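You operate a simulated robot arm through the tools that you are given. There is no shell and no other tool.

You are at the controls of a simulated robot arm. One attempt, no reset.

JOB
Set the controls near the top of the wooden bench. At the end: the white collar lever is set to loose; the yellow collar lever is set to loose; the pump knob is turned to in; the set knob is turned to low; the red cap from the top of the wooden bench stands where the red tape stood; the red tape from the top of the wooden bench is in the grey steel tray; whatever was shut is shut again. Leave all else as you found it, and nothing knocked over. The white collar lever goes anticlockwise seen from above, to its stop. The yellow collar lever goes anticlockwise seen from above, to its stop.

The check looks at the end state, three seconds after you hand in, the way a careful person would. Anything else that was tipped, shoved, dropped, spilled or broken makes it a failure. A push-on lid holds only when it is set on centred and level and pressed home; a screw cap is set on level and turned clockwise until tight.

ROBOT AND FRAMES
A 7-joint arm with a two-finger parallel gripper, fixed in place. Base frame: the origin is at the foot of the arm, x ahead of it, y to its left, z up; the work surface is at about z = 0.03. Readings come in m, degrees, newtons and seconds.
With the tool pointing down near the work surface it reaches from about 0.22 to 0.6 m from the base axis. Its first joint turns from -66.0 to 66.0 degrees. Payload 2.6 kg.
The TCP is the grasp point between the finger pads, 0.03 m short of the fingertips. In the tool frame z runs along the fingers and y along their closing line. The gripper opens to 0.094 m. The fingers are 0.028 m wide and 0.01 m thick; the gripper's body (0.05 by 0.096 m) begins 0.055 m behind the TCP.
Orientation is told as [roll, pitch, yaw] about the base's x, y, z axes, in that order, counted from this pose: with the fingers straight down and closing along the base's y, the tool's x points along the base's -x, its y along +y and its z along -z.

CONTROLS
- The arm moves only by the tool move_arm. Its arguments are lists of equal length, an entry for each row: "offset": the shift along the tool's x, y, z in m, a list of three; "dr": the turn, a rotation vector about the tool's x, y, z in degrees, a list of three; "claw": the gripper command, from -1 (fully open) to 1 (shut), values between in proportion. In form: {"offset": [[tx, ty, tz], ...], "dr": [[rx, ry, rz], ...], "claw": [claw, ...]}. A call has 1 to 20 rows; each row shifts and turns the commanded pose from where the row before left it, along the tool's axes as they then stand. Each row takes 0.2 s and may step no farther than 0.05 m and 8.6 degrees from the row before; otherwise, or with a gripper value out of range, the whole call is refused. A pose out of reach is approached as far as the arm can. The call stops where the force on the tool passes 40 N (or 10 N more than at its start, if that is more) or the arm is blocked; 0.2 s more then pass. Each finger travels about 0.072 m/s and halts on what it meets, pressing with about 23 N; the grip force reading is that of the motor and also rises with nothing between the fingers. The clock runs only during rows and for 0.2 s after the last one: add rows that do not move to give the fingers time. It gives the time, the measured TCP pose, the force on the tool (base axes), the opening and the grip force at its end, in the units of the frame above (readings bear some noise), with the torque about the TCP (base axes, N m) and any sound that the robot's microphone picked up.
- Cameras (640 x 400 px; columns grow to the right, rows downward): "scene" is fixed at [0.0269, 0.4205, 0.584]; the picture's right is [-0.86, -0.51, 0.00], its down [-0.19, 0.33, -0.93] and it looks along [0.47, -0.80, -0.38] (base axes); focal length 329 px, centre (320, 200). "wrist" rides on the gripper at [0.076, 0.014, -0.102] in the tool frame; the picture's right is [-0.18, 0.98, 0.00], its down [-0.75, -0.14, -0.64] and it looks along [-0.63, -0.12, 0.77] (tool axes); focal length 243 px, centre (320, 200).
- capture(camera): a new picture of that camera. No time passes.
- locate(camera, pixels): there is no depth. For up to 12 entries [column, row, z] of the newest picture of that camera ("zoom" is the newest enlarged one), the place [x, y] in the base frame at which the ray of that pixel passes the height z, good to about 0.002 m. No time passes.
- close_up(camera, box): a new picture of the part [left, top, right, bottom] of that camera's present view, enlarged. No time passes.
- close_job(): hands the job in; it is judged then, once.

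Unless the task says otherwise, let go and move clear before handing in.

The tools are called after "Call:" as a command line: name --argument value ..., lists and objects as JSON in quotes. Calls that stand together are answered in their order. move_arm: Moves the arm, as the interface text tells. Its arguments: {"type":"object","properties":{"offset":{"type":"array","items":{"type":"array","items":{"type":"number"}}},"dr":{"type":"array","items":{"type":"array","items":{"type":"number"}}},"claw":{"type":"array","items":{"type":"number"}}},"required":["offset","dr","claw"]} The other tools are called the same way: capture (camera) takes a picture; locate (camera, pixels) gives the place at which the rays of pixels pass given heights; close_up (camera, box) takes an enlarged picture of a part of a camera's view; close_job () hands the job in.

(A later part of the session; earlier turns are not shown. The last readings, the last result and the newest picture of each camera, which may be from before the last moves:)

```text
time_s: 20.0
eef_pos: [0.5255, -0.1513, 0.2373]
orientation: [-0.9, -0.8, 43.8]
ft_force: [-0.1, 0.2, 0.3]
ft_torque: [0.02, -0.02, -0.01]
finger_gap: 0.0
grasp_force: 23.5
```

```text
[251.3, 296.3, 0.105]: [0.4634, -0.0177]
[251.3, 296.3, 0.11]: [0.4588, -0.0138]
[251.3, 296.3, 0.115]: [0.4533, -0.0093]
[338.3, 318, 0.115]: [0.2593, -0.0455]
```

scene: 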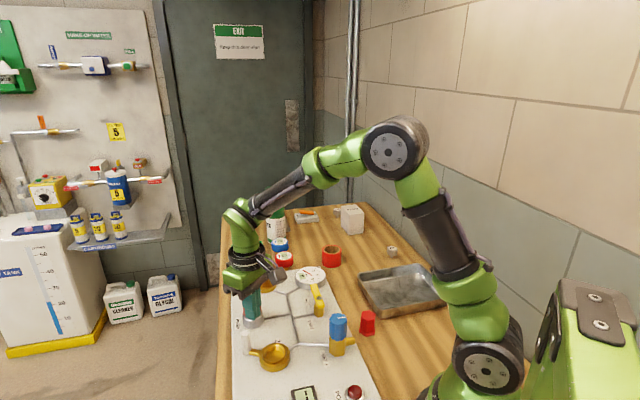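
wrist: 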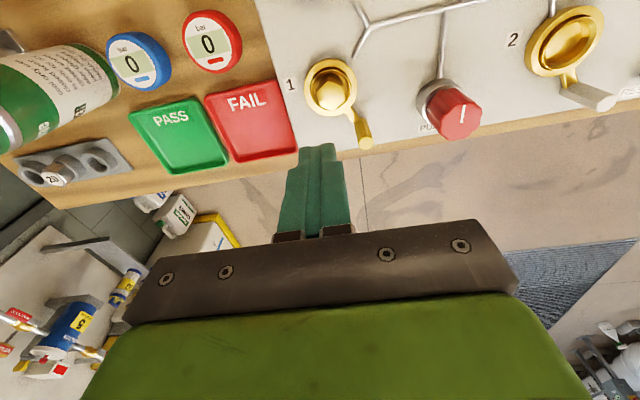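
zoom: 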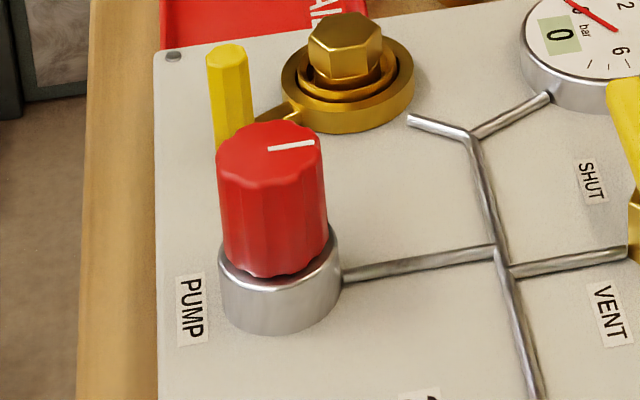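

The knob is centred at about (0.4645, -0.0215) with its top near z=0.103 and a diameter of about 0.043. I'll move over it with the gripper part-open, level the tool, and look.

Call:
move_arm --offset '[[-0.0153, 0.0453, 0], [-0.0153, 0.0453, 0], [-0.0153, 0.0453, 0], [0, 0, 0.035], [0, 0, 0.035], [0, 0, 0]]' --dr '[[-0.9, 0.8, 0], [0, 0, 0], [0, 0, 0], [0, 0, 0], [0, 0, 0], [0, 0, 0]]' --claw '[-0.5, -0.5, -0.5, -0.5, -0.5, -0.5]'

Call:
capture --camera "wrist"

Call:
close_up --camera "scene" --box '[200, 230, 360, 370]'

```text
time_s: 21.4
eef_pos: [0.4644, -0.0209, 0.1669]
orientation: [0.1, 0.0, 43.8]
ft_force: [1.2, -0.2, -0.4]
ft_torque: [0.0, 0.01, 0.03]
finger_gap: 0.0705
grasp_force: 0.1
```

```text
taken
```

wrist: 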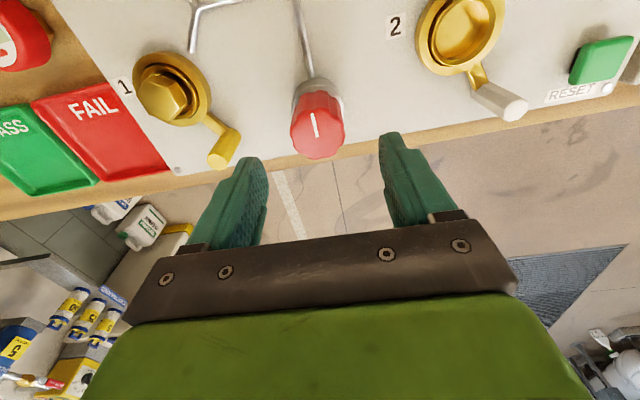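

```text
2.86 times, centred on (280, 300) of scene
```

zoom: 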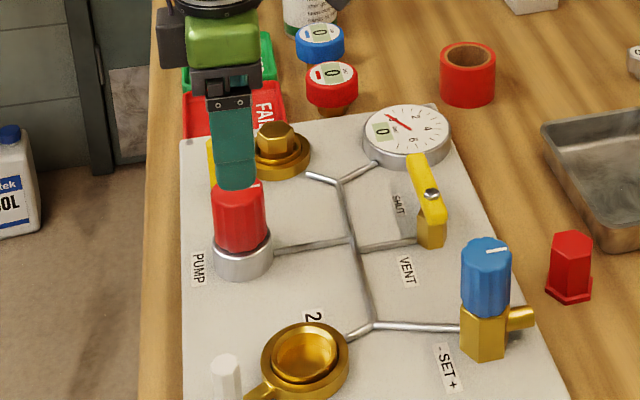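

The knob (top centre at wrist (318,132)) appears between the fingers. Checking its centre against the TCP before descending.

Call:
close_up --camera "wrist" --box '[260, 60, 380, 170]'

Call:
locate --camera "wrist" --pixels '[[318, 132, 0.1025], [318, 132, 0.107], [229, 133, 0.08], [230, 160, 0.08]]'

```text
3.64 times, centred on (320, 115) of wrist
```

zoom: 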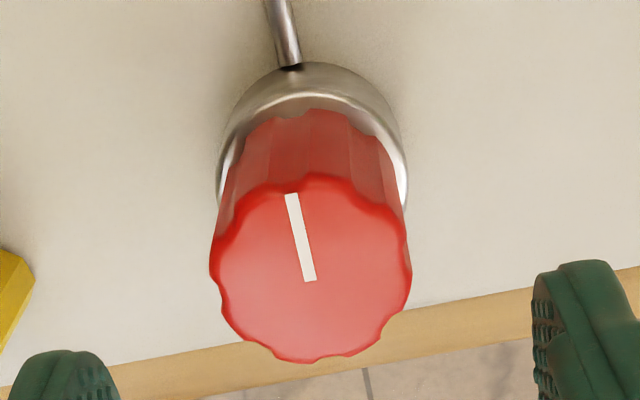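

```text
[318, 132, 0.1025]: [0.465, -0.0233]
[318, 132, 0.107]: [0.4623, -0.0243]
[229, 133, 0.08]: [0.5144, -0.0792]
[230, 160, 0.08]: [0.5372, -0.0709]
```

Knob centre agrees with the TCP to ~2 mm. Descending around it and gripping.

Call:
move_arm --offset '[[0, 0, 0.03], [0, 0, 0.033], [0, 0, 0], [0, 0, 0], [0, 0, 0], [0, 0, 0]]' --dr '[[0, 0, 0], [0, 0, 0], [0, 0, 0], [0, 0, 0], [0, 0, 0], [0, 0, 0]]' --claw '[-0.5, -0.5, -0.2, 0.3, 1, 1]'

Call:
close_up --camera "wrist" --box '[200, 60, 440, 230]'

Call:
close_up --camera "scene" --box '[200, 230, 360, 370]'

```text
time_s: 22.8
eef_pos: [0.4676, -0.0208, 0.1045]
orientation: [-0.1, 0.0, 43.7]
ft_force: [18.5, -11.4, -11.2]
ft_torque: [0.64, -0.51, 0.04]
finger_gap: 0.0416
grasp_force: 44.9
```

```text
2.35 times, centred on (320, 145) of wrist
```

zoom: 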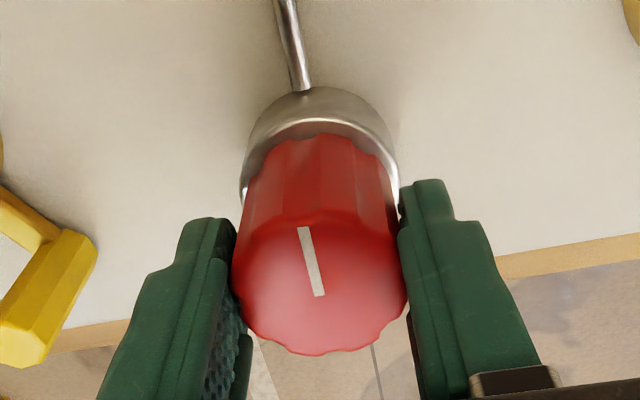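

```text
2.86 times, centred on (280, 300) of scene
```

zoom: 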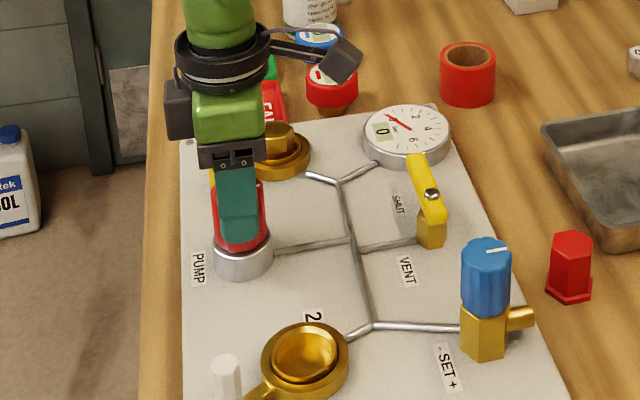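

Gripped at 0.0416 m, but there's ~22 N side load along the tool's -y, so the knob centre is a few mm that way. I'll shift the tool -0.003 in y to relieve it.

Call:
move_arm --offset '[[0, -0.003, 0], [0, 0, 0], [0, 0, 0]]' --dr '[[0, 0, 0], [0, 0, 0], [0, 0, 0]]' --claw '[1, 1, 1]'

```text
time_s: 23.6
eef_pos: [0.4664, -0.0214, 0.105]
orientation: [0.3, 0.1, 43.9]
ft_force: [-10.2, -3.1, 6.1]
ft_torque: [-1.36, -0.41, -0.01]
finger_gap: 0.0413
grasp_force: 45.3
```

Side load has flipped slightly and there's a residual torque; I'll open briefly, nudge by +0.001, and regrip to relax it.

Call:
move_arm --offset '[[0, 0, 0], [0, 0.001, 0], [0, 0, 0], [0, 0, 0], [0, 0, 0], [0, 0, 0]]' --dr '[[0, 0, 0], [0, 0, 0], [0, 0, 0], [0, 0, 0], [0, 0, 0], [0, 0, 0]]' --claw '[-0.2, -0.2, 0, 0.2, 1, 1]'

Call:
close_up --camera "wrist" --box '[200, 60, 440, 230]'

```text
time_s: 25.0
eef_pos: [0.4668, -0.0209, 0.1049]
orientation: [0.1, 0.0, 44.0]
ft_force: [4.0, 1.0, -4.3]
ft_torque: [-0.05, -0.44, -0.01]
finger_gap: 0.0416
grasp_force: 44.5
```

```text
2.35 times, centred on (320, 145) of wrist
```

zoom: 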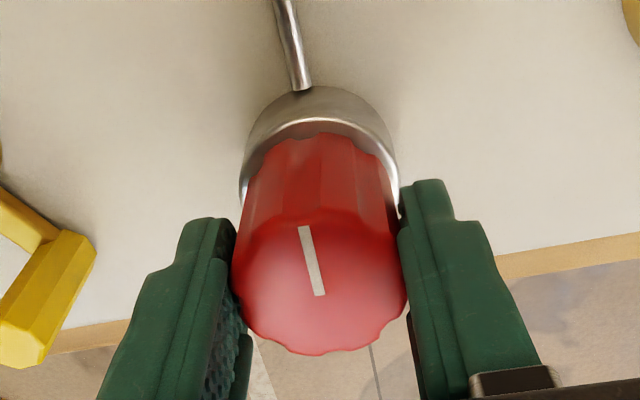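

Load is now small (~6 N). Turning the pump knob clockwise ("in") by 24° and checking.

Call:
move_arm --offset '[[0, 0, 0], [0, 0, 0], [0, 0, 0], [0, 0, 0]]' --dr '[[0, 0, 8], [0, 0, 8], [0, 0, 8], [0, 0, 0]]' --claw '[1, 1, 1, 1]'

Call:
close_up --camera "wrist" --box '[200, 60, 440, 230]'

Call:
close_up --camera "scene" --box '[200, 230, 360, 370]'

```text
time_s: 26.0
eef_pos: [0.4679, -0.0209, 0.1046]
orientation: [0.2, 0.0, 19.7]
ft_force: [12.8, 2.7, -6.4]
ft_torque: [-0.28, 0.17, 0.01]
finger_gap: 0.0415
grasp_force: 44.6
```

```text
2.35 times, centred on (320, 145) of wrist
```

zoom: 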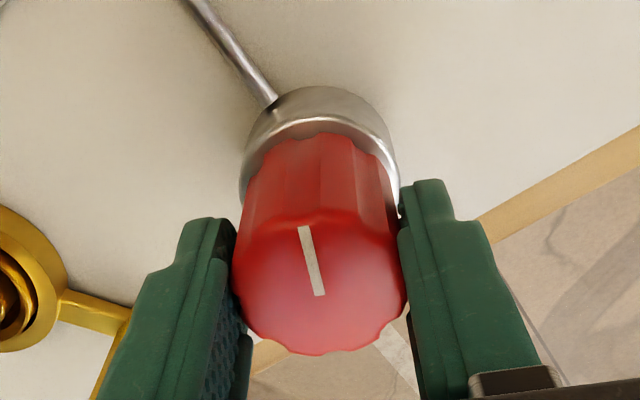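

```text
2.86 times, centred on (280, 300) of scene
```

zoom: 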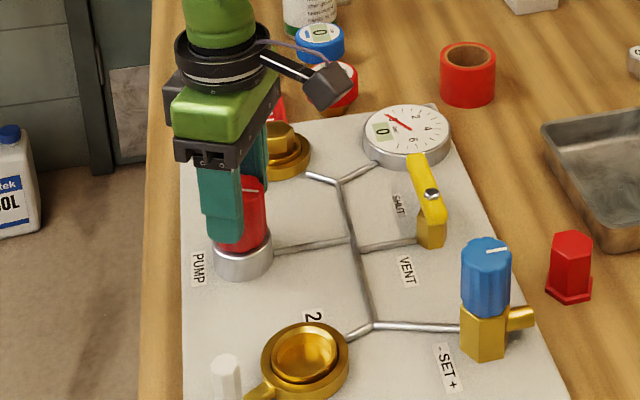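

The knob turns with the gripper (marker fixed relative to the fingers) with no torque resistance. I'll shift slightly toward +x to ease the 13 N side load and keep turning clockwise.

Call:
move_arm --offset '[[-0.0015, -0.0006, 0], [0, 0, 0.0005], [0, 0, 0.0005], [0, 0, 0]]' --dr '[[0, 0, 8], [0, 0, 8], [0, 0, 8], [0, 0, 0]]' --claw '[1, 1, 1, 1]'

Call:
close_up --camera "wrist" --box '[200, 60, 440, 230]'

Call:
close_up --camera "scene" --box '[200, 230, 360, 370]'

```text
time_s: 27.0
eef_pos: [0.4664, -0.0209, 0.1052]
orientation: [0.2, 0.1, -4.4]
ft_force: [-21.1, 5.5, 26.0]
ft_torque: [-0.16, 0.46, 0.01]
finger_gap: 0.0416
grasp_force: 45.5
```

```text
2.35 times, centred on (320, 145) of wrist
```

zoom: 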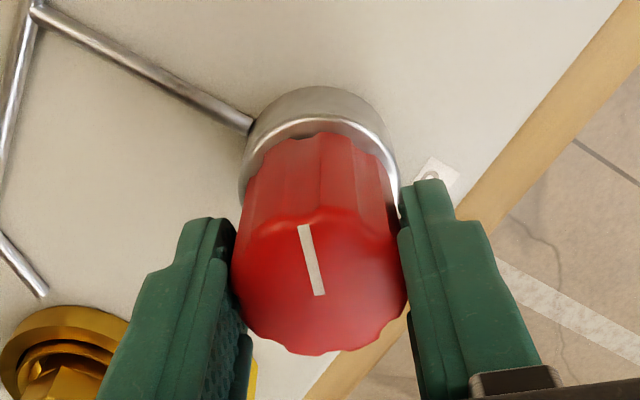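

```text
2.86 times, centred on (280, 300) of scene
```

zoom: 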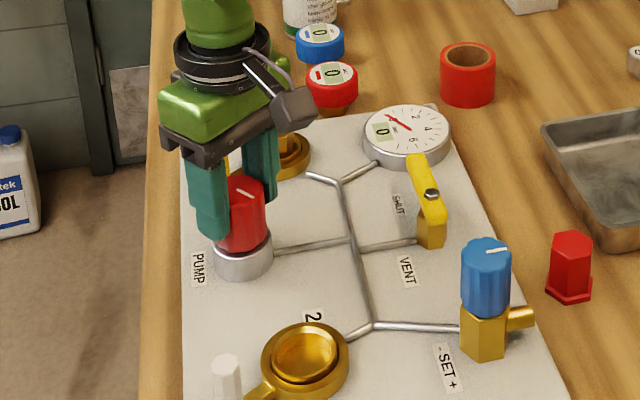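

Still turning freely, but my small shifts overdid it (-21 N in x, +26 N in z). Undoing about 1 mm of each before continuing.

Call:
move_arm --offset '[[0.0012, -0.0004, -0.0012], [0, 0, 0]]' --dr '[[0, 0, 0], [0, 0, 0]]' --claw '[1, 1]'

```text
time_s: 27.6
eef_pos: [0.468, -0.0224, 0.1041]
orientation: [0.1, 0.1, -4.0]
ft_force: [5.6, 7.7, 4.5]
ft_torque: [0.12, 1.25, 0.01]
finger_gap: 0.0413
grasp_force: 45.2
```

Load is back to ~10 N. Continuing clockwise.

Call:
move_arm --offset '[[0, 0, 0], [0, 0, 0], [0, 0, 0], [0, 0, 0]]' --dr '[[0, 0, 8], [0, 0, 8], [0, 0, 8], [0, 0, 0]]' --claw '[1, 1, 1, 1]'

Call:
close_up --camera "wrist" --box '[200, 60, 440, 230]'

Call:
close_up --camera "scene" --box '[200, 230, 360, 370]'

```text
time_s: 28.6
eef_pos: [0.4672, -0.0218, 0.104]
orientation: [0.0, -0.1, -28.1]
ft_force: [16.6, 9.5, -15.4]
ft_torque: [-0.49, -1.22, -0.05]
finger_gap: 0.0412
grasp_force: 45.4
```

```text
2.35 times, centred on (320, 145) of wrist
```

zoom: 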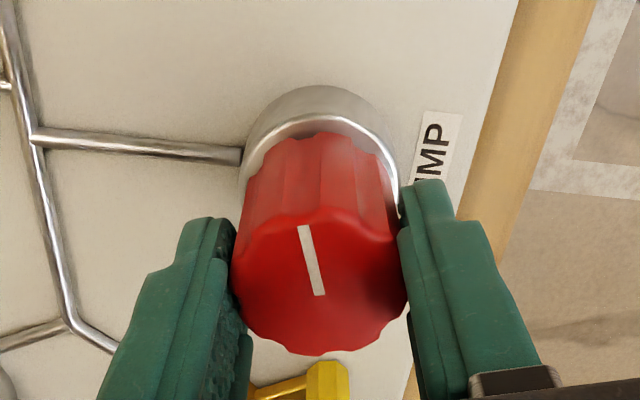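

```text
2.86 times, centred on (280, 300) of scene
```

zoom: 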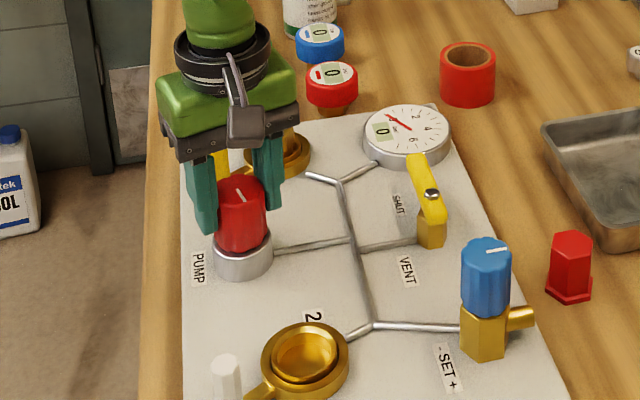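

Turned ~72° so far with no stop. I'll reopen and regrip in place to shed built-up side load, then continue.

Call:
move_arm --offset '[[0, 0, 0], [0, 0, 0], [0, 0, 0], [0, 0, 0], [0, 0, 0], [0, 0, 0]]' --dr '[[0, 0, 0], [0, 0, 0], [0, 0, 0], [0, 0, 0], [0, 0, 0], [0, 0, 0]]' --claw '[-0.2, -0.2, 0, 0.2, 1, 1]'

Call:
move_arm --offset '[[0, 0, 0], [0, 0, 0], [0, 0, 0], [0, 0, 0]]' --dr '[[0, 0, 8], [0, 0, 8], [0, 0, 8], [0, 0, 0]]' --claw '[1, 1, 1, 1]'

Call:
close_up --camera "wrist" --box '[200, 60, 440, 230]'

Call:
close_up --camera "scene" --box '[200, 230, 360, 370]'

```text
time_s: 30.0
eef_pos: [0.4659, -0.0201, 0.1043]
orientation: [0.2, 0.2, -28.2]
ft_force: [2.5, 3.8, -0.6]
ft_torque: [-0.21, 0.02, 0.01]
finger_gap: 0.0414
grasp_force: 44.9
```

```text
time_s: 31.0
eef_pos: [0.467, -0.0206, 0.1054]
orientation: [0.2, 0.2, -52.2]
ft_force: [-2.8, 10.2, 7.3]
ft_torque: [-0.53, -0.38, 0.0]
finger_gap: 0.0415
grasp_force: 44.9
```

```text
2.35 times, centred on (320, 145) of wrist
```

zoom: 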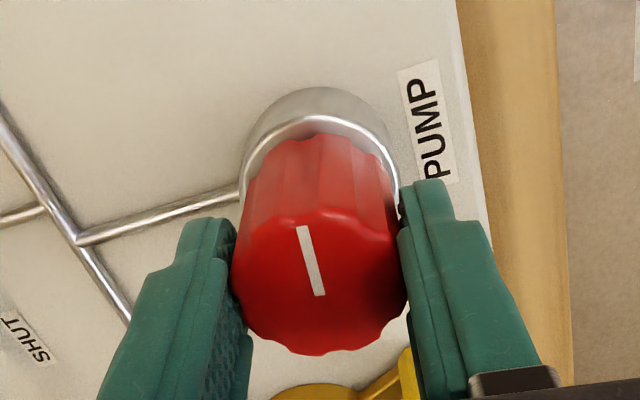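

```text
2.86 times, centred on (280, 300) of scene
```

zoom: 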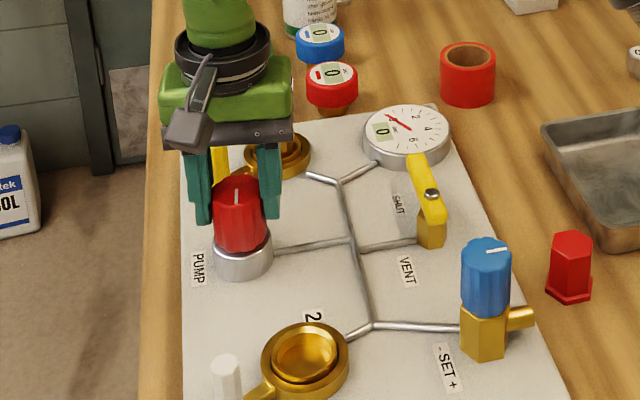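

Turned ~96° in all; still free. Continuing clockwise until a stop or the wrist's limit.

Call:
move_arm --offset '[[0, 0, 0], [0, 0, 0], [0, 0, 0], [0, 0, 0]]' --dr '[[0, 0, 8], [0, 0, 8], [0, 0, 8], [0, 0, 0]]' --claw '[1, 1, 1, 1]'

Call:
move_arm --offset '[[0, 0, 0], [0, 0, 0], [0, 0, 0], [0, 0, 0], [0, 0, 0], [0, 0, 0]]' --dr '[[0, 0, 0], [0, 0, 0], [0, 0, 0], [0, 0, 0], [0, 0, 0], [0, 0, 0]]' --claw '[-0.2, -0.2, 0, 0.2, 1, 1]'

Call:
move_arm --offset '[[0, 0, 0], [0, 0, 0], [0, 0, 0], [0, 0, 0]]' --dr '[[0, 0, 8], [0, 0, 8], [0, 0, 8], [0, 0, 0]]' --claw '[1, 1, 1, 1]'

Call:
close_up --camera "wrist" --box '[200, 60, 440, 230]'

Call:
close_up --camera "scene" --box '[200, 230, 360, 370]'

```text
time_s: 32.0
eef_pos: [0.4662, -0.0205, 0.1047]
orientation: [0.0, 0.1, -76.3]
ft_force: [-1.9, 12.4, 13.8]
ft_torque: [0.66, 0.29, -0.01]
finger_gap: 0.0412
grasp_force: 44.6
```

```text
time_s: 33.4
eef_pos: [0.4674, -0.0213, 0.103]
orientation: [-0.1, 0.0, -76.2]
ft_force: [10.4, -2.2, -7.0]
ft_torque: [-0.25, -0.26, 0.01]
finger_gap: 0.0414
grasp_force: 44.8
```

```text
time_s: 34.4
eef_pos: [0.467, -0.0223, 0.1055]
orientation: [-0.2, 0.1, -100.3]
ft_force: [13.2, -4.7, -11.6]
ft_torque: [-0.05, -0.48, -0.02]
finger_gap: 0.0414
grasp_force: 45.6
```

```text
2.35 times, centred on (320, 145) of wrist
```

zoom: 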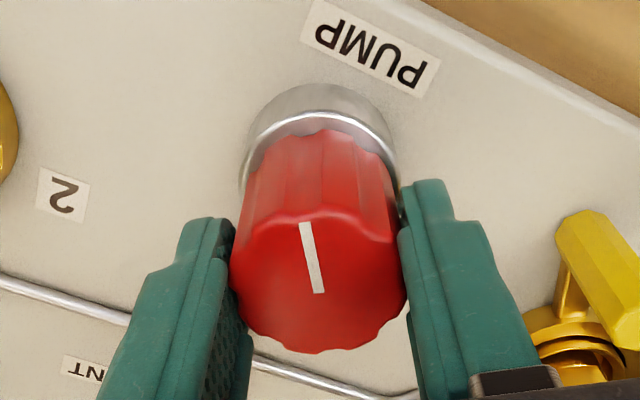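

```text
2.86 times, centred on (280, 300) of scene
```

zoom: 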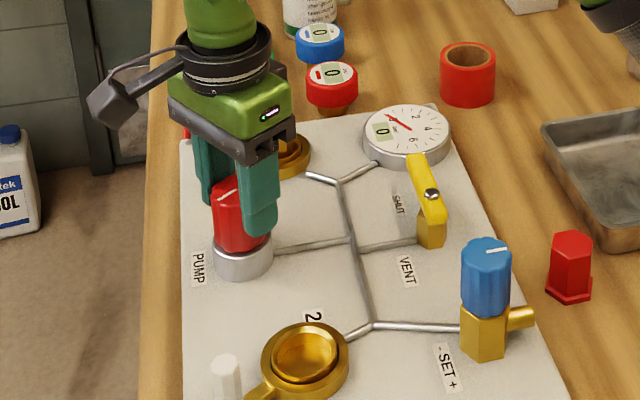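

Turned ~144° and no stop yet. Continuing clockwise in steps with regrips.

Call:
move_arm --offset '[[0, 0, 0], [0, 0, 0], [0, 0, 0], [0, 0, 0], [0, 0, 0], [0, 0, 0]]' --dr '[[0, 0, 0], [0, 0, 0], [0, 0, 0], [0, 0, 0], [0, 0, 0], [0, 0, 0]]' --claw '[-0.2, -0.2, 0, 0.2, 1, 1]'

Call:
move_arm --offset '[[0, 0, 0], [0, 0, 0], [0, 0, 0], [0, 0, 0]]' --dr '[[0, 0, 8], [0, 0, 8], [0, 0, 8], [0, 0, 0]]' --claw '[1, 1, 1, 1]'

Call:
close_up --camera "wrist" --box '[200, 60, 440, 230]'

```text
time_s: 35.8
eef_pos: [0.4668, -0.0219, 0.1043]
orientation: [-0.2, 0.1, -100.1]
ft_force: [3.4, 0.2, -2.3]
ft_torque: [0.0, -0.18, 0.01]
finger_gap: 0.0417
grasp_force: 44.6
```

```text
time_s: 36.8
eef_pos: [0.4671, -0.0207, 0.1038]
orientation: [-0.1, 0.1, -124.4]
ft_force: [0.2, 2.6, -0.1]
ft_torque: [0.46, -0.69, 0.01]
finger_gap: 0.0417
grasp_force: 45.2
```

```text
2.35 times, centred on (320, 145) of wrist
```

zoom: 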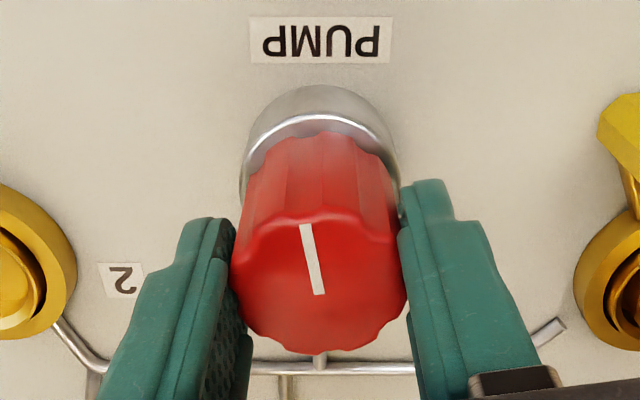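

The marker now points to the PUMP label (168° turned), still free. Continuing.

Call:
move_arm --offset '[[0, 0, 0], [0, 0, 0], [0, 0, 0], [0, 0, 0]]' --dr '[[0, 0, 8], [0, 0, 8], [0, 0, 8], [0, 0, 0]]' --claw '[1, 1, 1, 1]'

Call:
close_up --camera "wrist" --box '[200, 60, 440, 230]'

Call:
close_up --camera "scene" --box '[200, 230, 360, 370]'

```text
time_s: 37.8
eef_pos: [0.4657, -0.0207, 0.1051]
orientation: [-0.2, 0.1, -148.2]
ft_force: [1.7, 4.1, -5.6]
ft_torque: [0.26, -0.79, 0.01]
finger_gap: 0.0416
grasp_force: 45.5
```

```text
2.35 times, centred on (320, 145) of wrist
```

zoom: 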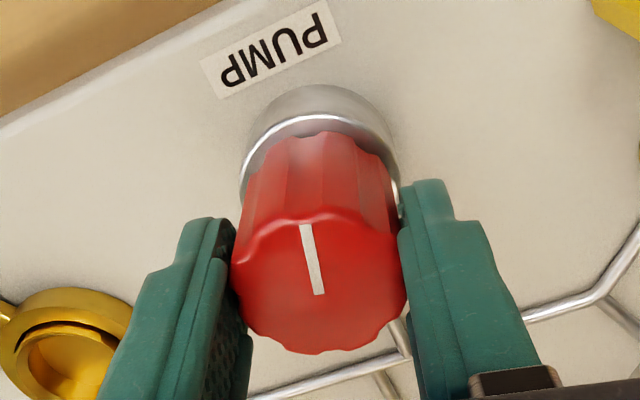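

```text
2.86 times, centred on (280, 300) of scene
```

zoom: 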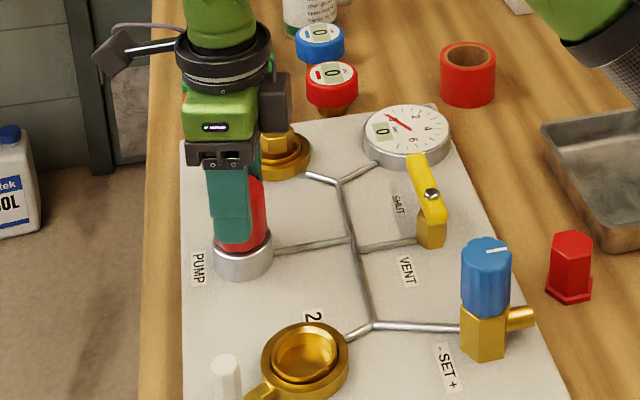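

192° turned, no resistance. Another increment, watching for the wrist limit or the knob's stop.

Call:
move_arm --offset '[[0, 0, 0], [0, 0, 0], [0, 0, 0], [0, 0, 0]]' --dr '[[0, 0, 8], [0, 0, 8], [0, 0, 8], [0, 0, 0]]' --claw '[1, 1, 1, 1]'

Call:
close_up --camera "wrist" --box '[200, 60, 440, 230]'

```text
time_s: 38.8
eef_pos: [0.4669, -0.0209, 0.1033]
orientation: [-0.2, -0.1, -172.2]
ft_force: [-4.4, 9.6, 1.1]
ft_torque: [-0.27, 0.04, 0.68]
finger_gap: 0.0414
grasp_force: 45.1
```

```text
2.35 times, centred on (320, 145) of wrist
```

zoom: 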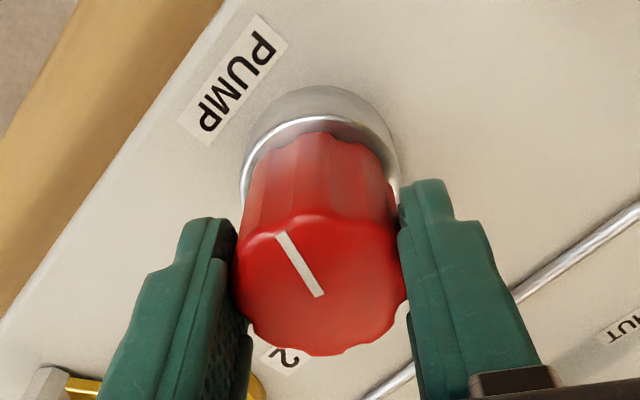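

A 0.68 N·m torque appeared and the marker slipped ~20° relative to the fingers, so the pump knob is at its clockwise stop after ~200°. I'll release, lift and look at it.

Call:
move_arm --offset '[[0, 0, 0], [0, 0, 0], [0, 0, -0.04], [0, 0, -0.04], [0, 0, -0.03], [0, 0, 0]]' --dr '[[0, 0, 0], [0, 0, 0], [0, 0, 0], [0, 0, 0], [0, 0, 0], [0, 0, 0]]' --claw '[-0.3, -0.5, -0.5, -0.5, -0.5, -0.5]'

Call:
capture --camera "wrist"

Call:
close_up --camera "scene" --box '[200, 230, 360, 370]'

```text
time_s: 40.2
eef_pos: [0.4658, -0.0224, 0.2142]
orientation: [0.0, 0.0, -172.1]
ft_force: [0.0, -0.1, -0.6]
ft_torque: [0.03, -0.03, 0.01]
finger_gap: 0.0705
grasp_force: 0.0
```

```text
taken
```

wrist: 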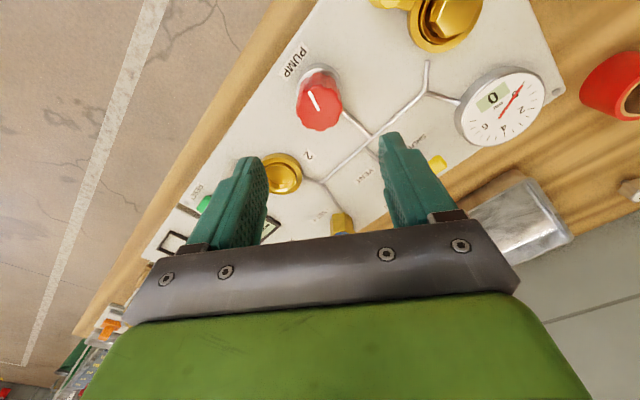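

```text
2.86 times, centred on (280, 300) of scene
```

zoom: 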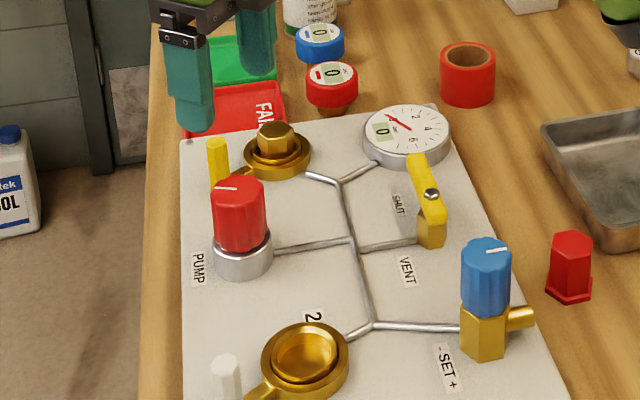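

Gauge still reads 0 and the pump marker now points to the PUMP label side. Next: set knob. I'll move over it at this yaw (leaving plenty of anticlockwise range) and look.

Call:
move_arm --offset '[[-0.042, -0.0012, 0], [-0.042, -0.0012, 0], [-0.042, -0.0012, 0], [-0.042, -0.0012, 0], [-0.042, -0.0012, 0], [0, 0, 0.02], [0, 0, 0]]' --dr '[[0, 0, 0], [0, 0, 0], [0, 0, 0], [0, 0, 0], [0, 0, 0], [0, 0, 0], [0, 0, 0]]' --claw '[-0.5, -0.5, -0.5, -0.5, -0.5, -0.5, -0.5]'

Call:
capture --camera "wrist"

Call:
capture --camera "scene"

```text
time_s: 41.8
eef_pos: [0.2581, -0.0458, 0.1939]
orientation: [0.1, -0.1, -172.1]
ft_force: [0.1, 0.2, 0.1]
ft_torque: [-0.03, -0.01, 0.04]
finger_gap: 0.0706
grasp_force: 0.0
```

```text
taken
```

wrist: 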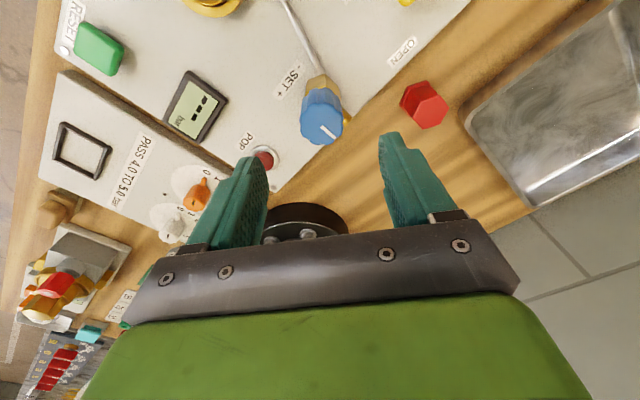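

```text
taken
```

scene: 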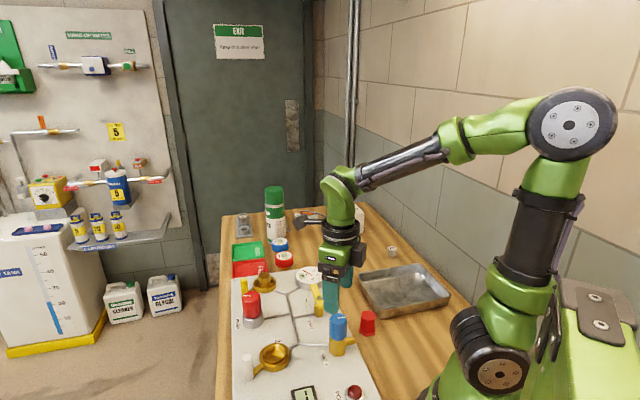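

The SET knob's top is centred near wrist (321,123). Zooming to refine its centre before descending.

Call:
close_up --camera "wrist" --box '[260, 60, 380, 170]'

Call:
locate --camera "wrist" --pixels '[[322, 122, 0.115], [322, 122, 0.11], [322, 122, 0.12], [426, 103, 0.065], [264, 155, 0.06]]'

Call:
close_up --camera "scene" --box '[300, 290, 400, 370]'

```text
3.64 times, centred on (320, 115) of wrist
```

zoom: 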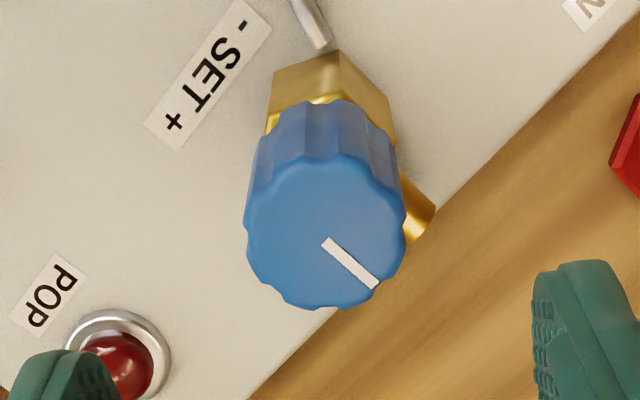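

```text
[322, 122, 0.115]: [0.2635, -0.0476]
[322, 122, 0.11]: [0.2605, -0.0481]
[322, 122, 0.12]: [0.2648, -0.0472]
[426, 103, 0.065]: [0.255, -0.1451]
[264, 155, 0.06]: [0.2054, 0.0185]
```

```text
5.00 times, centred on (350, 330) of scene
```

zoom: 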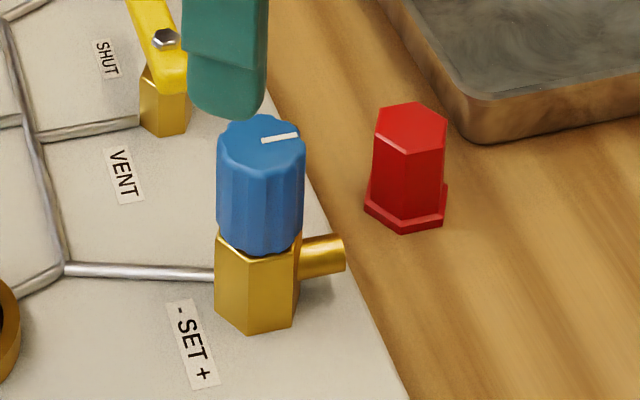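

Knob centre ≈ (0.261, -0.0475), top z≈0.11, diameter ≈0.036. Correcting the position, descending around it and gripping.

Call:
move_arm --offset '[[0.0027, 0.0022, 0], [0, 0, 0.04], [0, 0, 0.042], [0, 0, 0], [0, 0, 0], [0, 0, 0], [0, 0, 0]]' --dr '[[0, 0, 0], [0, 0, 0], [0, 0, 0], [0, 0, 0], [0, 0, 0], [0, 0, 0], [0, 0, 0]]' --claw '[-0.5, -0.5, -0.5, -0.1, 0.2, 1, 1]'

Call:
close_up --camera "wrist" --box '[200, 60, 440, 230]'

Call:
close_up --camera "scene" --box '[260, 260, 420, 370]'

```text
time_s: 43.4
eef_pos: [0.2602, -0.0446, 0.1116]
orientation: [-0.1, -0.2, -172.1]
ft_force: [-7.5, 14.0, -5.1]
ft_torque: [-0.48, -0.46, -0.05]
finger_gap: 0.0357
grasp_force: 45.2
```

```text
2.35 times, centred on (320, 145) of wrist
```

zoom: 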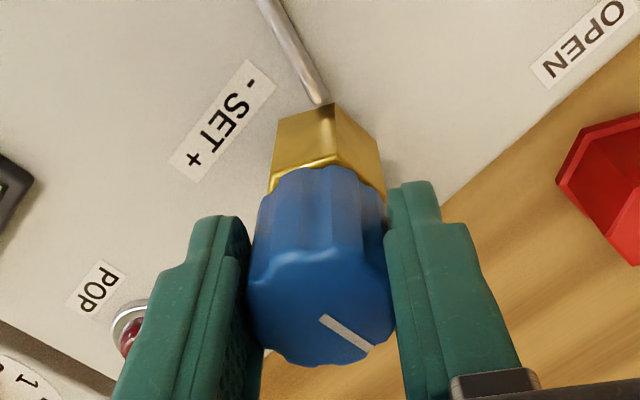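

```text
3.64 times, centred on (340, 315) of scene
```

zoom: 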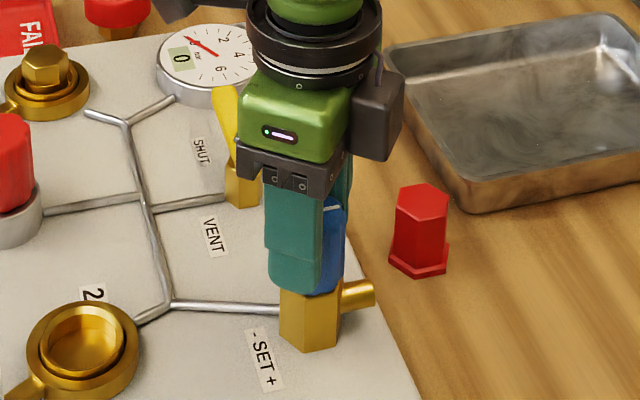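

Gripped (0.0357 m) with ~14 N pushing +y, so the knob is ~2 mm further +y. I'll open, shift, and regrip.

Call:
move_arm --offset '[[0, 0, 0], [0, -0.0022, 0], [0, 0, 0], [0, 0, 0], [0, 0, 0], [0, 0, 0]]' --dr '[[0, 0, 0], [0, 0, 0], [0, 0, 0], [0, 0, 0], [0, 0, 0], [0, 0, 0]]' --claw '[-0.1, -0.1, 0.1, 0.3, 1, 1]'

Call:
move_arm --offset '[[0, 0, 0], [0, 0, 0], [0, 0, 0]]' --dr '[[0, 0, -8], [0, 0, -8], [0, 0, 0]]' --claw '[1, 1, 1]'

Call:
close_up --camera "wrist" --box '[200, 60, 440, 230]'

```text
time_s: 44.8
eef_pos: [0.2603, -0.0453, 0.1132]
orientation: [0.0, -0.1, -172.2]
ft_force: [-11.8, -19.5, 10.0]
ft_torque: [-0.47, 0.15, 0.08]
finger_gap: 0.0361
grasp_force: 45.3
```

```text
time_s: 45.7
eef_pos: [0.2605, -0.044, 0.1118]
orientation: [-0.1, -0.1, -156.0]
ft_force: [-3.3, 0.2, 4.0]
ft_torque: [-0.25, -0.55, 0.01]
finger_gap: 0.0356
grasp_force: 44.9
stopped in row 3: the force on the tool passed its limit at 41 N (the readings are from after the stop); the commanded pose is now the measured one
```

```text
2.35 times, centred on (320, 145) of wrist
```

zoom: 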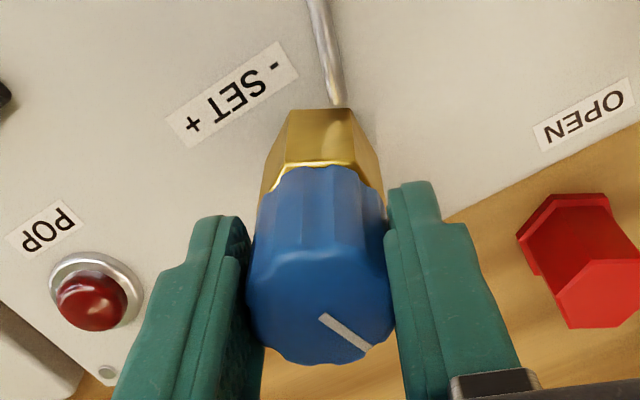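

It turned 16° with the knob; the halt was side load, now relaxed (5 N). Continuing anticlockwise from the relaxed pose.

Call:
move_arm --offset '[[0, 0, 0], [0, 0, 0], [0, 0, 0]]' --dr '[[0, 0, -8], [0, 0, -8], [0, 0, 0]]' --claw '[1, 1, 1]'

Call:
close_up --camera "wrist" --box '[200, 60, 440, 230]'

```text
time_s: 46.5
eef_pos: [0.2595, -0.0437, 0.1126]
orientation: [-0.2, -0.1, -140.0]
ft_force: [-6.3, 7.7, 8.4]
ft_torque: [-1.02, -0.26, -0.03]
finger_gap: 0.0356
grasp_force: 45.3
```

```text
2.35 times, centred on (320, 145) of wrist
```

zoom: 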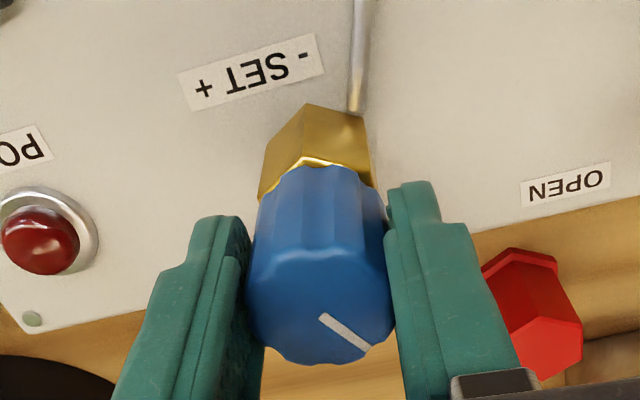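

Load modest (~13 N). Continuing anticlockwise 24°.

Call:
move_arm --offset '[[0, 0, 0], [0, 0, 0], [0, 0, 0], [0, 0, 0]]' --dr '[[0, 0, -8], [0, 0, -8], [0, 0, -8], [0, 0, 0]]' --claw '[1, 1, 1, 1]'

Call:
close_up --camera "wrist" --box '[200, 60, 440, 230]'

```text
time_s: 47.5
eef_pos: [0.2589, -0.0441, 0.1125]
orientation: [-0.4, 0.1, -116.1]
ft_force: [-22.1, 17.1, 24.7]
ft_torque: [0.01, -0.81, -0.03]
finger_gap: 0.0358
grasp_force: 45.1
```

```text
2.35 times, centred on (320, 145) of wrist
```

zoom: 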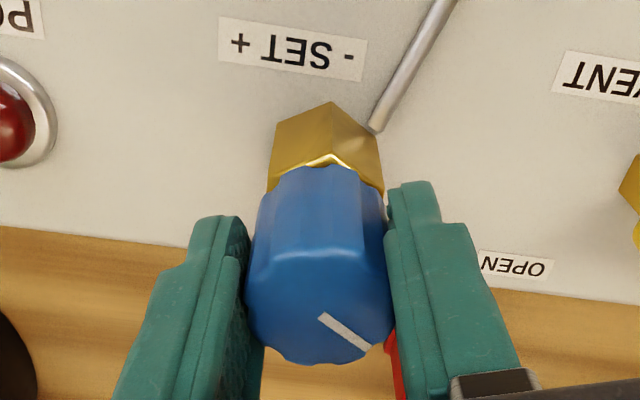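

Side and upward load is building (~37 N total). Regripping to relax before continuing.

Call:
move_arm --offset '[[0, 0, 0], [0, 0, 0], [0, 0, 0], [0, 0, 0], [0, 0, 0], [0, 0, 0]]' --dr '[[0, 0, 0], [0, 0, 0], [0, 0, 0], [0, 0, 0], [0, 0, 0], [0, 0, 0]]' --claw '[-0.1, -0.1, 0.1, 0.3, 1, 1]'

Call:
move_arm --offset '[[0, 0, 0], [0, 0, 0], [0, 0, 0]]' --dr '[[0, 0, -8], [0, 0, -8], [0, 0, 0]]' --claw '[1, 1, 1]'

Call:
close_up --camera "wrist" --box '[200, 60, 440, 230]'

```text
time_s: 48.9
eef_pos: [0.2575, -0.0438, 0.1115]
orientation: [-0.4, -0.1, -116.2]
ft_force: [-21.7, 5.5, 7.1]
ft_torque: [-0.31, -0.84, -0.02]
finger_gap: 0.0356
grasp_force: 44.7
```

```text
time_s: 49.7
eef_pos: [0.258, -0.0448, 0.1124]
orientation: [-0.6, 0.1, -100.1]
ft_force: [-21.8, 9.1, 1.5]
ft_torque: [-0.45, -0.65, -0.04]
finger_gap: 0.0356
grasp_force: 45.0
```

```text
2.35 times, centred on (320, 145) of wrist
```

zoom: 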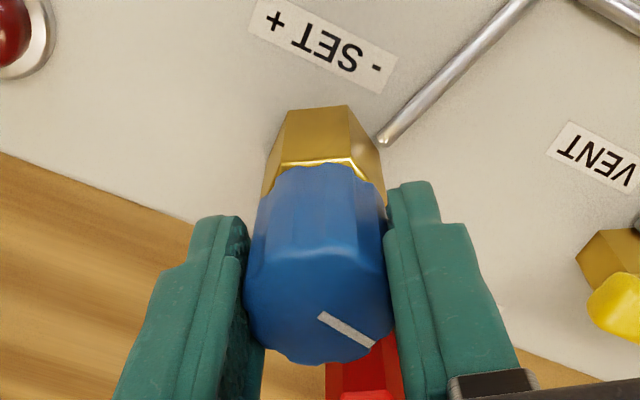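

The knob centre is ~1.5 mm toward -x of the tool. Shifting tool y by -0.0015, then two more turn steps.

Call:
move_arm --offset '[[0, -0.0015, 0], [0, 0, 0], [0, 0, 0], [0, 0, 0]]' --dr '[[0, 0, 0], [0, 0, -8], [0, 0, -8], [0, 0, 0]]' --claw '[1, 1, 1, 1]'

Call:
close_up --camera "wrist" --box '[200, 60, 440, 230]'

```text
time_s: 50.7
eef_pos: [0.2573, -0.0453, 0.111]
orientation: [-0.2, 0.2, -83.9]
ft_force: [-11.0, 10.5, -15.1]
ft_torque: [-0.48, -0.89, -0.06]
finger_gap: 0.0354
grasp_force: 44.8
```

```text
2.35 times, centred on (320, 145) of wrist
```

zoom: 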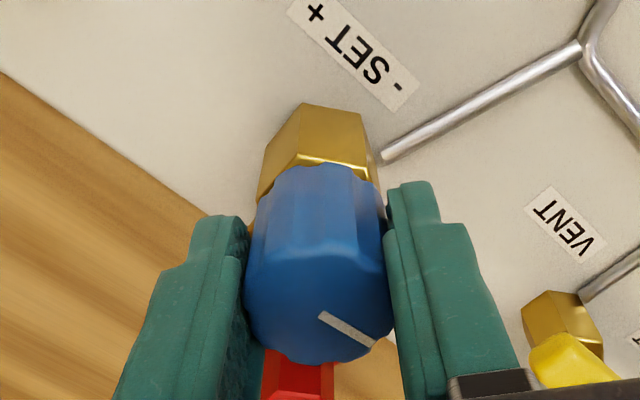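

Turned ~88°, marker swinging towards "-" side. Regrip, then continue.

Call:
move_arm --offset '[[0, 0, 0], [0, 0, 0], [0, 0, 0], [0, 0, 0], [0, 0, 0], [0, 0, 0]]' --dr '[[0, 0, 0], [0, 0, 0], [0, 0, 0], [0, 0, 0], [0, 0, 0], [0, 0, 0]]' --claw '[-0.1, -0.1, 0.1, 0.3, 1, 1]'

Call:
move_arm --offset '[[0, 0, 0], [0, 0, 0], [0, 0, 0], [0, 0, 0]]' --dr '[[0, 0, -8], [0, 0, -8], [0, 0, -8], [0, 0, 0]]' --claw '[1, 1, 1, 1]'

Call:
close_up --camera "wrist" --box '[200, 60, 440, 230]'

```text
time_s: 52.1
eef_pos: [0.2577, -0.0442, 0.1117]
orientation: [-0.4, 0.1, -84.1]
ft_force: [-14.3, -1.3, 6.9]
ft_torque: [-0.09, -0.79, -0.02]
finger_gap: 0.0355
grasp_force: 44.6
```

```text
time_s: 53.1
eef_pos: [0.2577, -0.045, 0.1134]
orientation: [-0.3, 0.3, -60.0]
ft_force: [-30.7, -8.2, 16.0]
ft_torque: [-0.53, -1.08, -0.05]
finger_gap: 0.0354
grasp_force: 44.5
```

```text
2.35 times, centred on (320, 145) of wrist
```

zoom: 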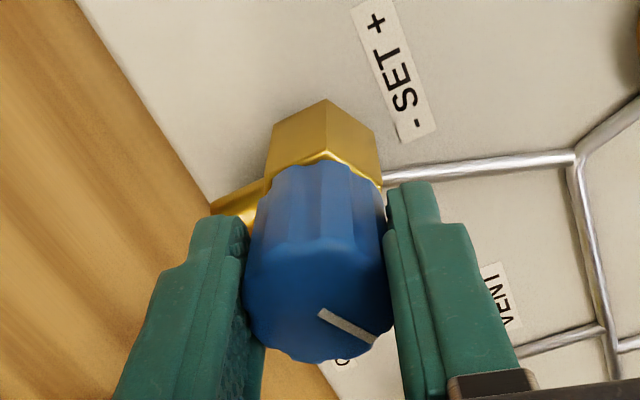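

Knob still turns with the gripper; side load is -31 N in x. Shifting 2 mm toward -x to relieve, then reading.

Call:
move_arm --offset '[[0.001, -0.0017, 0], [0, 0, 0]]' --dr '[[0, 0, 0], [0, 0, 0]]' --claw '[1, 1]'

Call:
move_arm --offset '[[0, 0, 0], [0, 0, 0], [0, 0, 0]]' --dr '[[0, 0, -8], [0, 0, -8], [0, 0, 0]]' --claw '[1, 1, 1]'

Call:
close_up --camera "wrist" --box '[200, 60, 440, 230]'

```text
time_s: 53.7
eef_pos: [0.2581, -0.0458, 0.1121]
orientation: [-0.1, 0.0, -60.0]
ft_force: [-0.9, -14.5, -14.8]
ft_torque: [0.91, 0.32, -0.02]
finger_gap: 0.0353
grasp_force: 45.4
```

```text
time_s: 54.5
eef_pos: [0.257, -0.0454, 0.1126]
orientation: [-0.1, 0.0, -43.9]
ft_force: [5.8, -18.9, -29.7]
ft_torque: [-0.02, -0.81, 0.03]
finger_gap: 0.0355
grasp_force: 45.1
```

```text
2.35 times, centred on (320, 145) of wrist
```

zoom: 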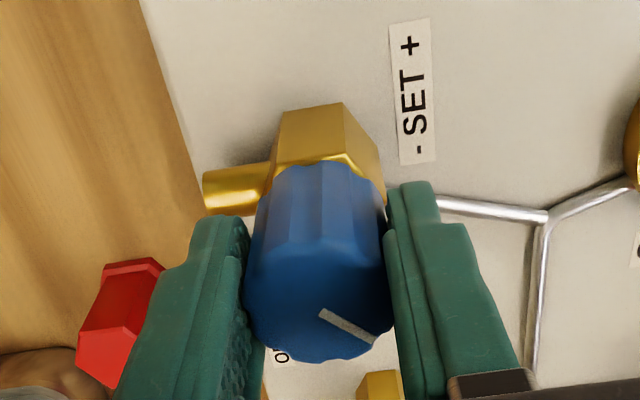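

Turned ~128°, marker continuing; the left finger passes above the outlet tube without contact. Regrip to relax and continue.

Call:
move_arm --offset '[[0, 0, 0], [0, 0, 0], [0, 0, 0], [0, 0, 0], [0, 0, 0], [0, 0, 0]]' --dr '[[0, 0, 0], [0, 0, 0], [0, 0, 0], [0, 0, 0], [0, 0, 0], [0, 0, 0]]' --claw '[-0.1, -0.1, 0.1, 0.3, 1, 1]'

Call:
move_arm --offset '[[0, 0, 0], [0, 0, 0], [0, 0, 0], [0, 0, 0]]' --dr '[[0, 0, -8], [0, 0, -8], [0, 0, -8], [0, 0, 0]]' --claw '[1, 1, 1, 1]'

Call:
close_up --camera "wrist" --box '[200, 60, 440, 230]'

Call:
close_up --camera "scene" --box '[260, 260, 420, 370]'

```text
time_s: 55.9
eef_pos: [0.256, -0.045, 0.1128]
orientation: [-0.1, 0.0, -44.1]
ft_force: [-1.9, -6.6, 3.9]
ft_torque: [0.49, 0.02, 0.02]
finger_gap: 0.0357
grasp_force: 45.0
```

```text
time_s: 56.9
eef_pos: [0.2566, -0.045, 0.1125]
orientation: [-0.1, 0.1, -20.1]
ft_force: [-11.1, -12.5, 22.3]
ft_torque: [-0.11, 0.52, -0.01]
finger_gap: 0.0355
grasp_force: 45.2
```

```text
2.35 times, centred on (320, 145) of wrist
```

zoom: 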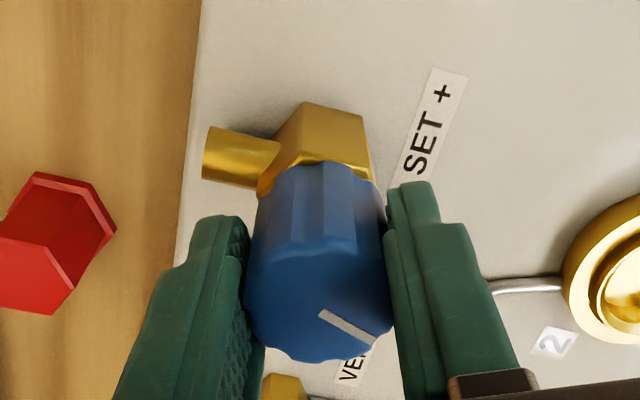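

```text
3.64 times, centred on (340, 315) of scene
```

zoom: 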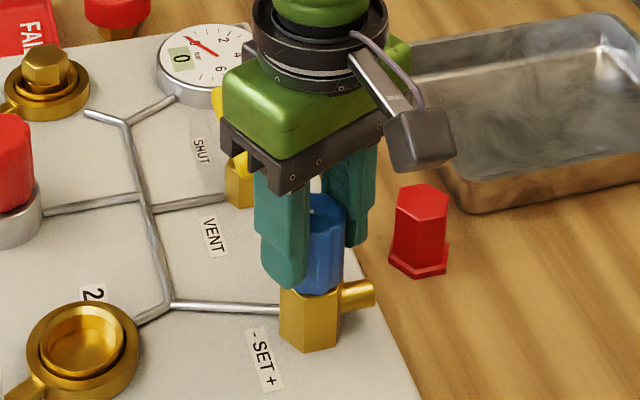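

152° so far, still no stop. Regrip and continue.

Call:
move_arm --offset '[[0, 0, 0], [0, 0, 0], [0, 0, 0], [0, 0, 0], [0, 0, 0], [0, 0, 0]]' --dr '[[0, 0, 0], [0, 0, 0], [0, 0, 0], [0, 0, 0], [0, 0, 0], [0, 0, 0]]' --claw '[-0.1, -0.1, 0.1, 0.3, 1, 1]'

Call:
move_arm --offset '[[0, 0, 0], [0, 0, 0], [0, 0, 0], [0, 0, 0]]' --dr '[[0, 0, -8], [0, 0, -8], [0, 0, -8], [0, 0, 0]]' --claw '[1, 1, 1, 1]'

Call:
close_up --camera "wrist" --box '[200, 60, 440, 230]'

```text
time_s: 58.3
eef_pos: [0.2576, -0.046, 0.1128]
orientation: [-0.1, 0.2, -20.1]
ft_force: [-1.0, -11.0, -3.4]
ft_torque: [0.38, 0.32, 0.0]
finger_gap: 0.0355
grasp_force: 45.3
```

```text
time_s: 59.3
eef_pos: [0.2566, -0.0464, 0.1126]
orientation: [0.0, 0.2, 4.0]
ft_force: [-6.4, -29.2, -3.2]
ft_torque: [0.26, -0.28, -0.29]
finger_gap: 0.0359
grasp_force: 45.5
```

```text
2.35 times, centred on (320, 145) of wrist
```

zoom: 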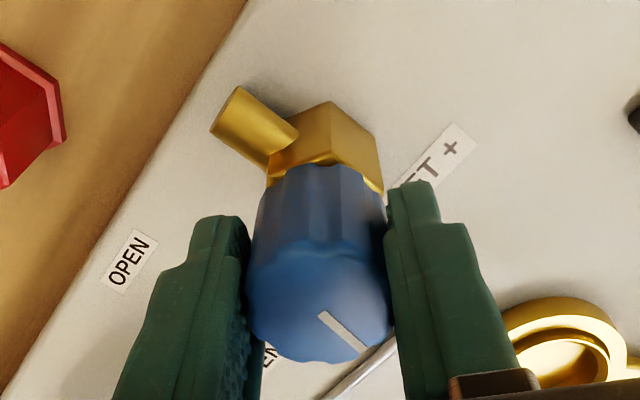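

A -0.29 N·m torque has appeared and the marker has slipped slightly — probably the low stop. I'll ease the side load and turn a little more to confirm.

Call:
move_arm --offset '[[0, -0.0015, 0], [0, 0, 0], [0, 0, 0], [0, 0, 0]]' --dr '[[0, 0, 0], [0, 0, -8], [0, 0, -8], [0, 0, 0]]' --claw '[1, 1, 1, 1]'

Call:
close_up --camera "wrist" --box '[200, 60, 440, 230]'

```text
time_s: 60.3
eef_pos: [0.2567, -0.0463, 0.1131]
orientation: [0.1, 0.2, 20.1]
ft_force: [1.6, -11.0, -1.1]
ft_torque: [-0.3, -0.1, -0.46]
finger_gap: 0.0355
grasp_force: 44.5
```

```text
2.35 times, centred on (320, 145) of wrist
```

zoom: 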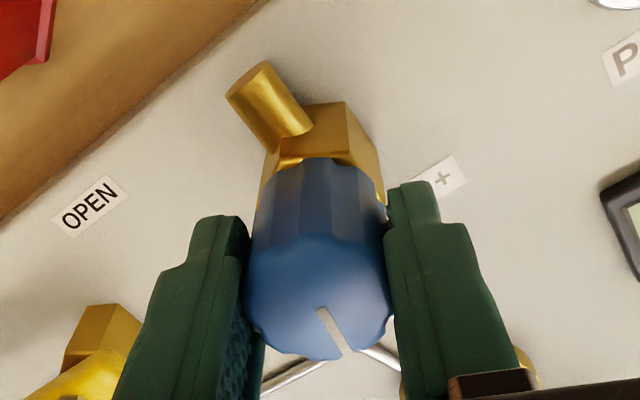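

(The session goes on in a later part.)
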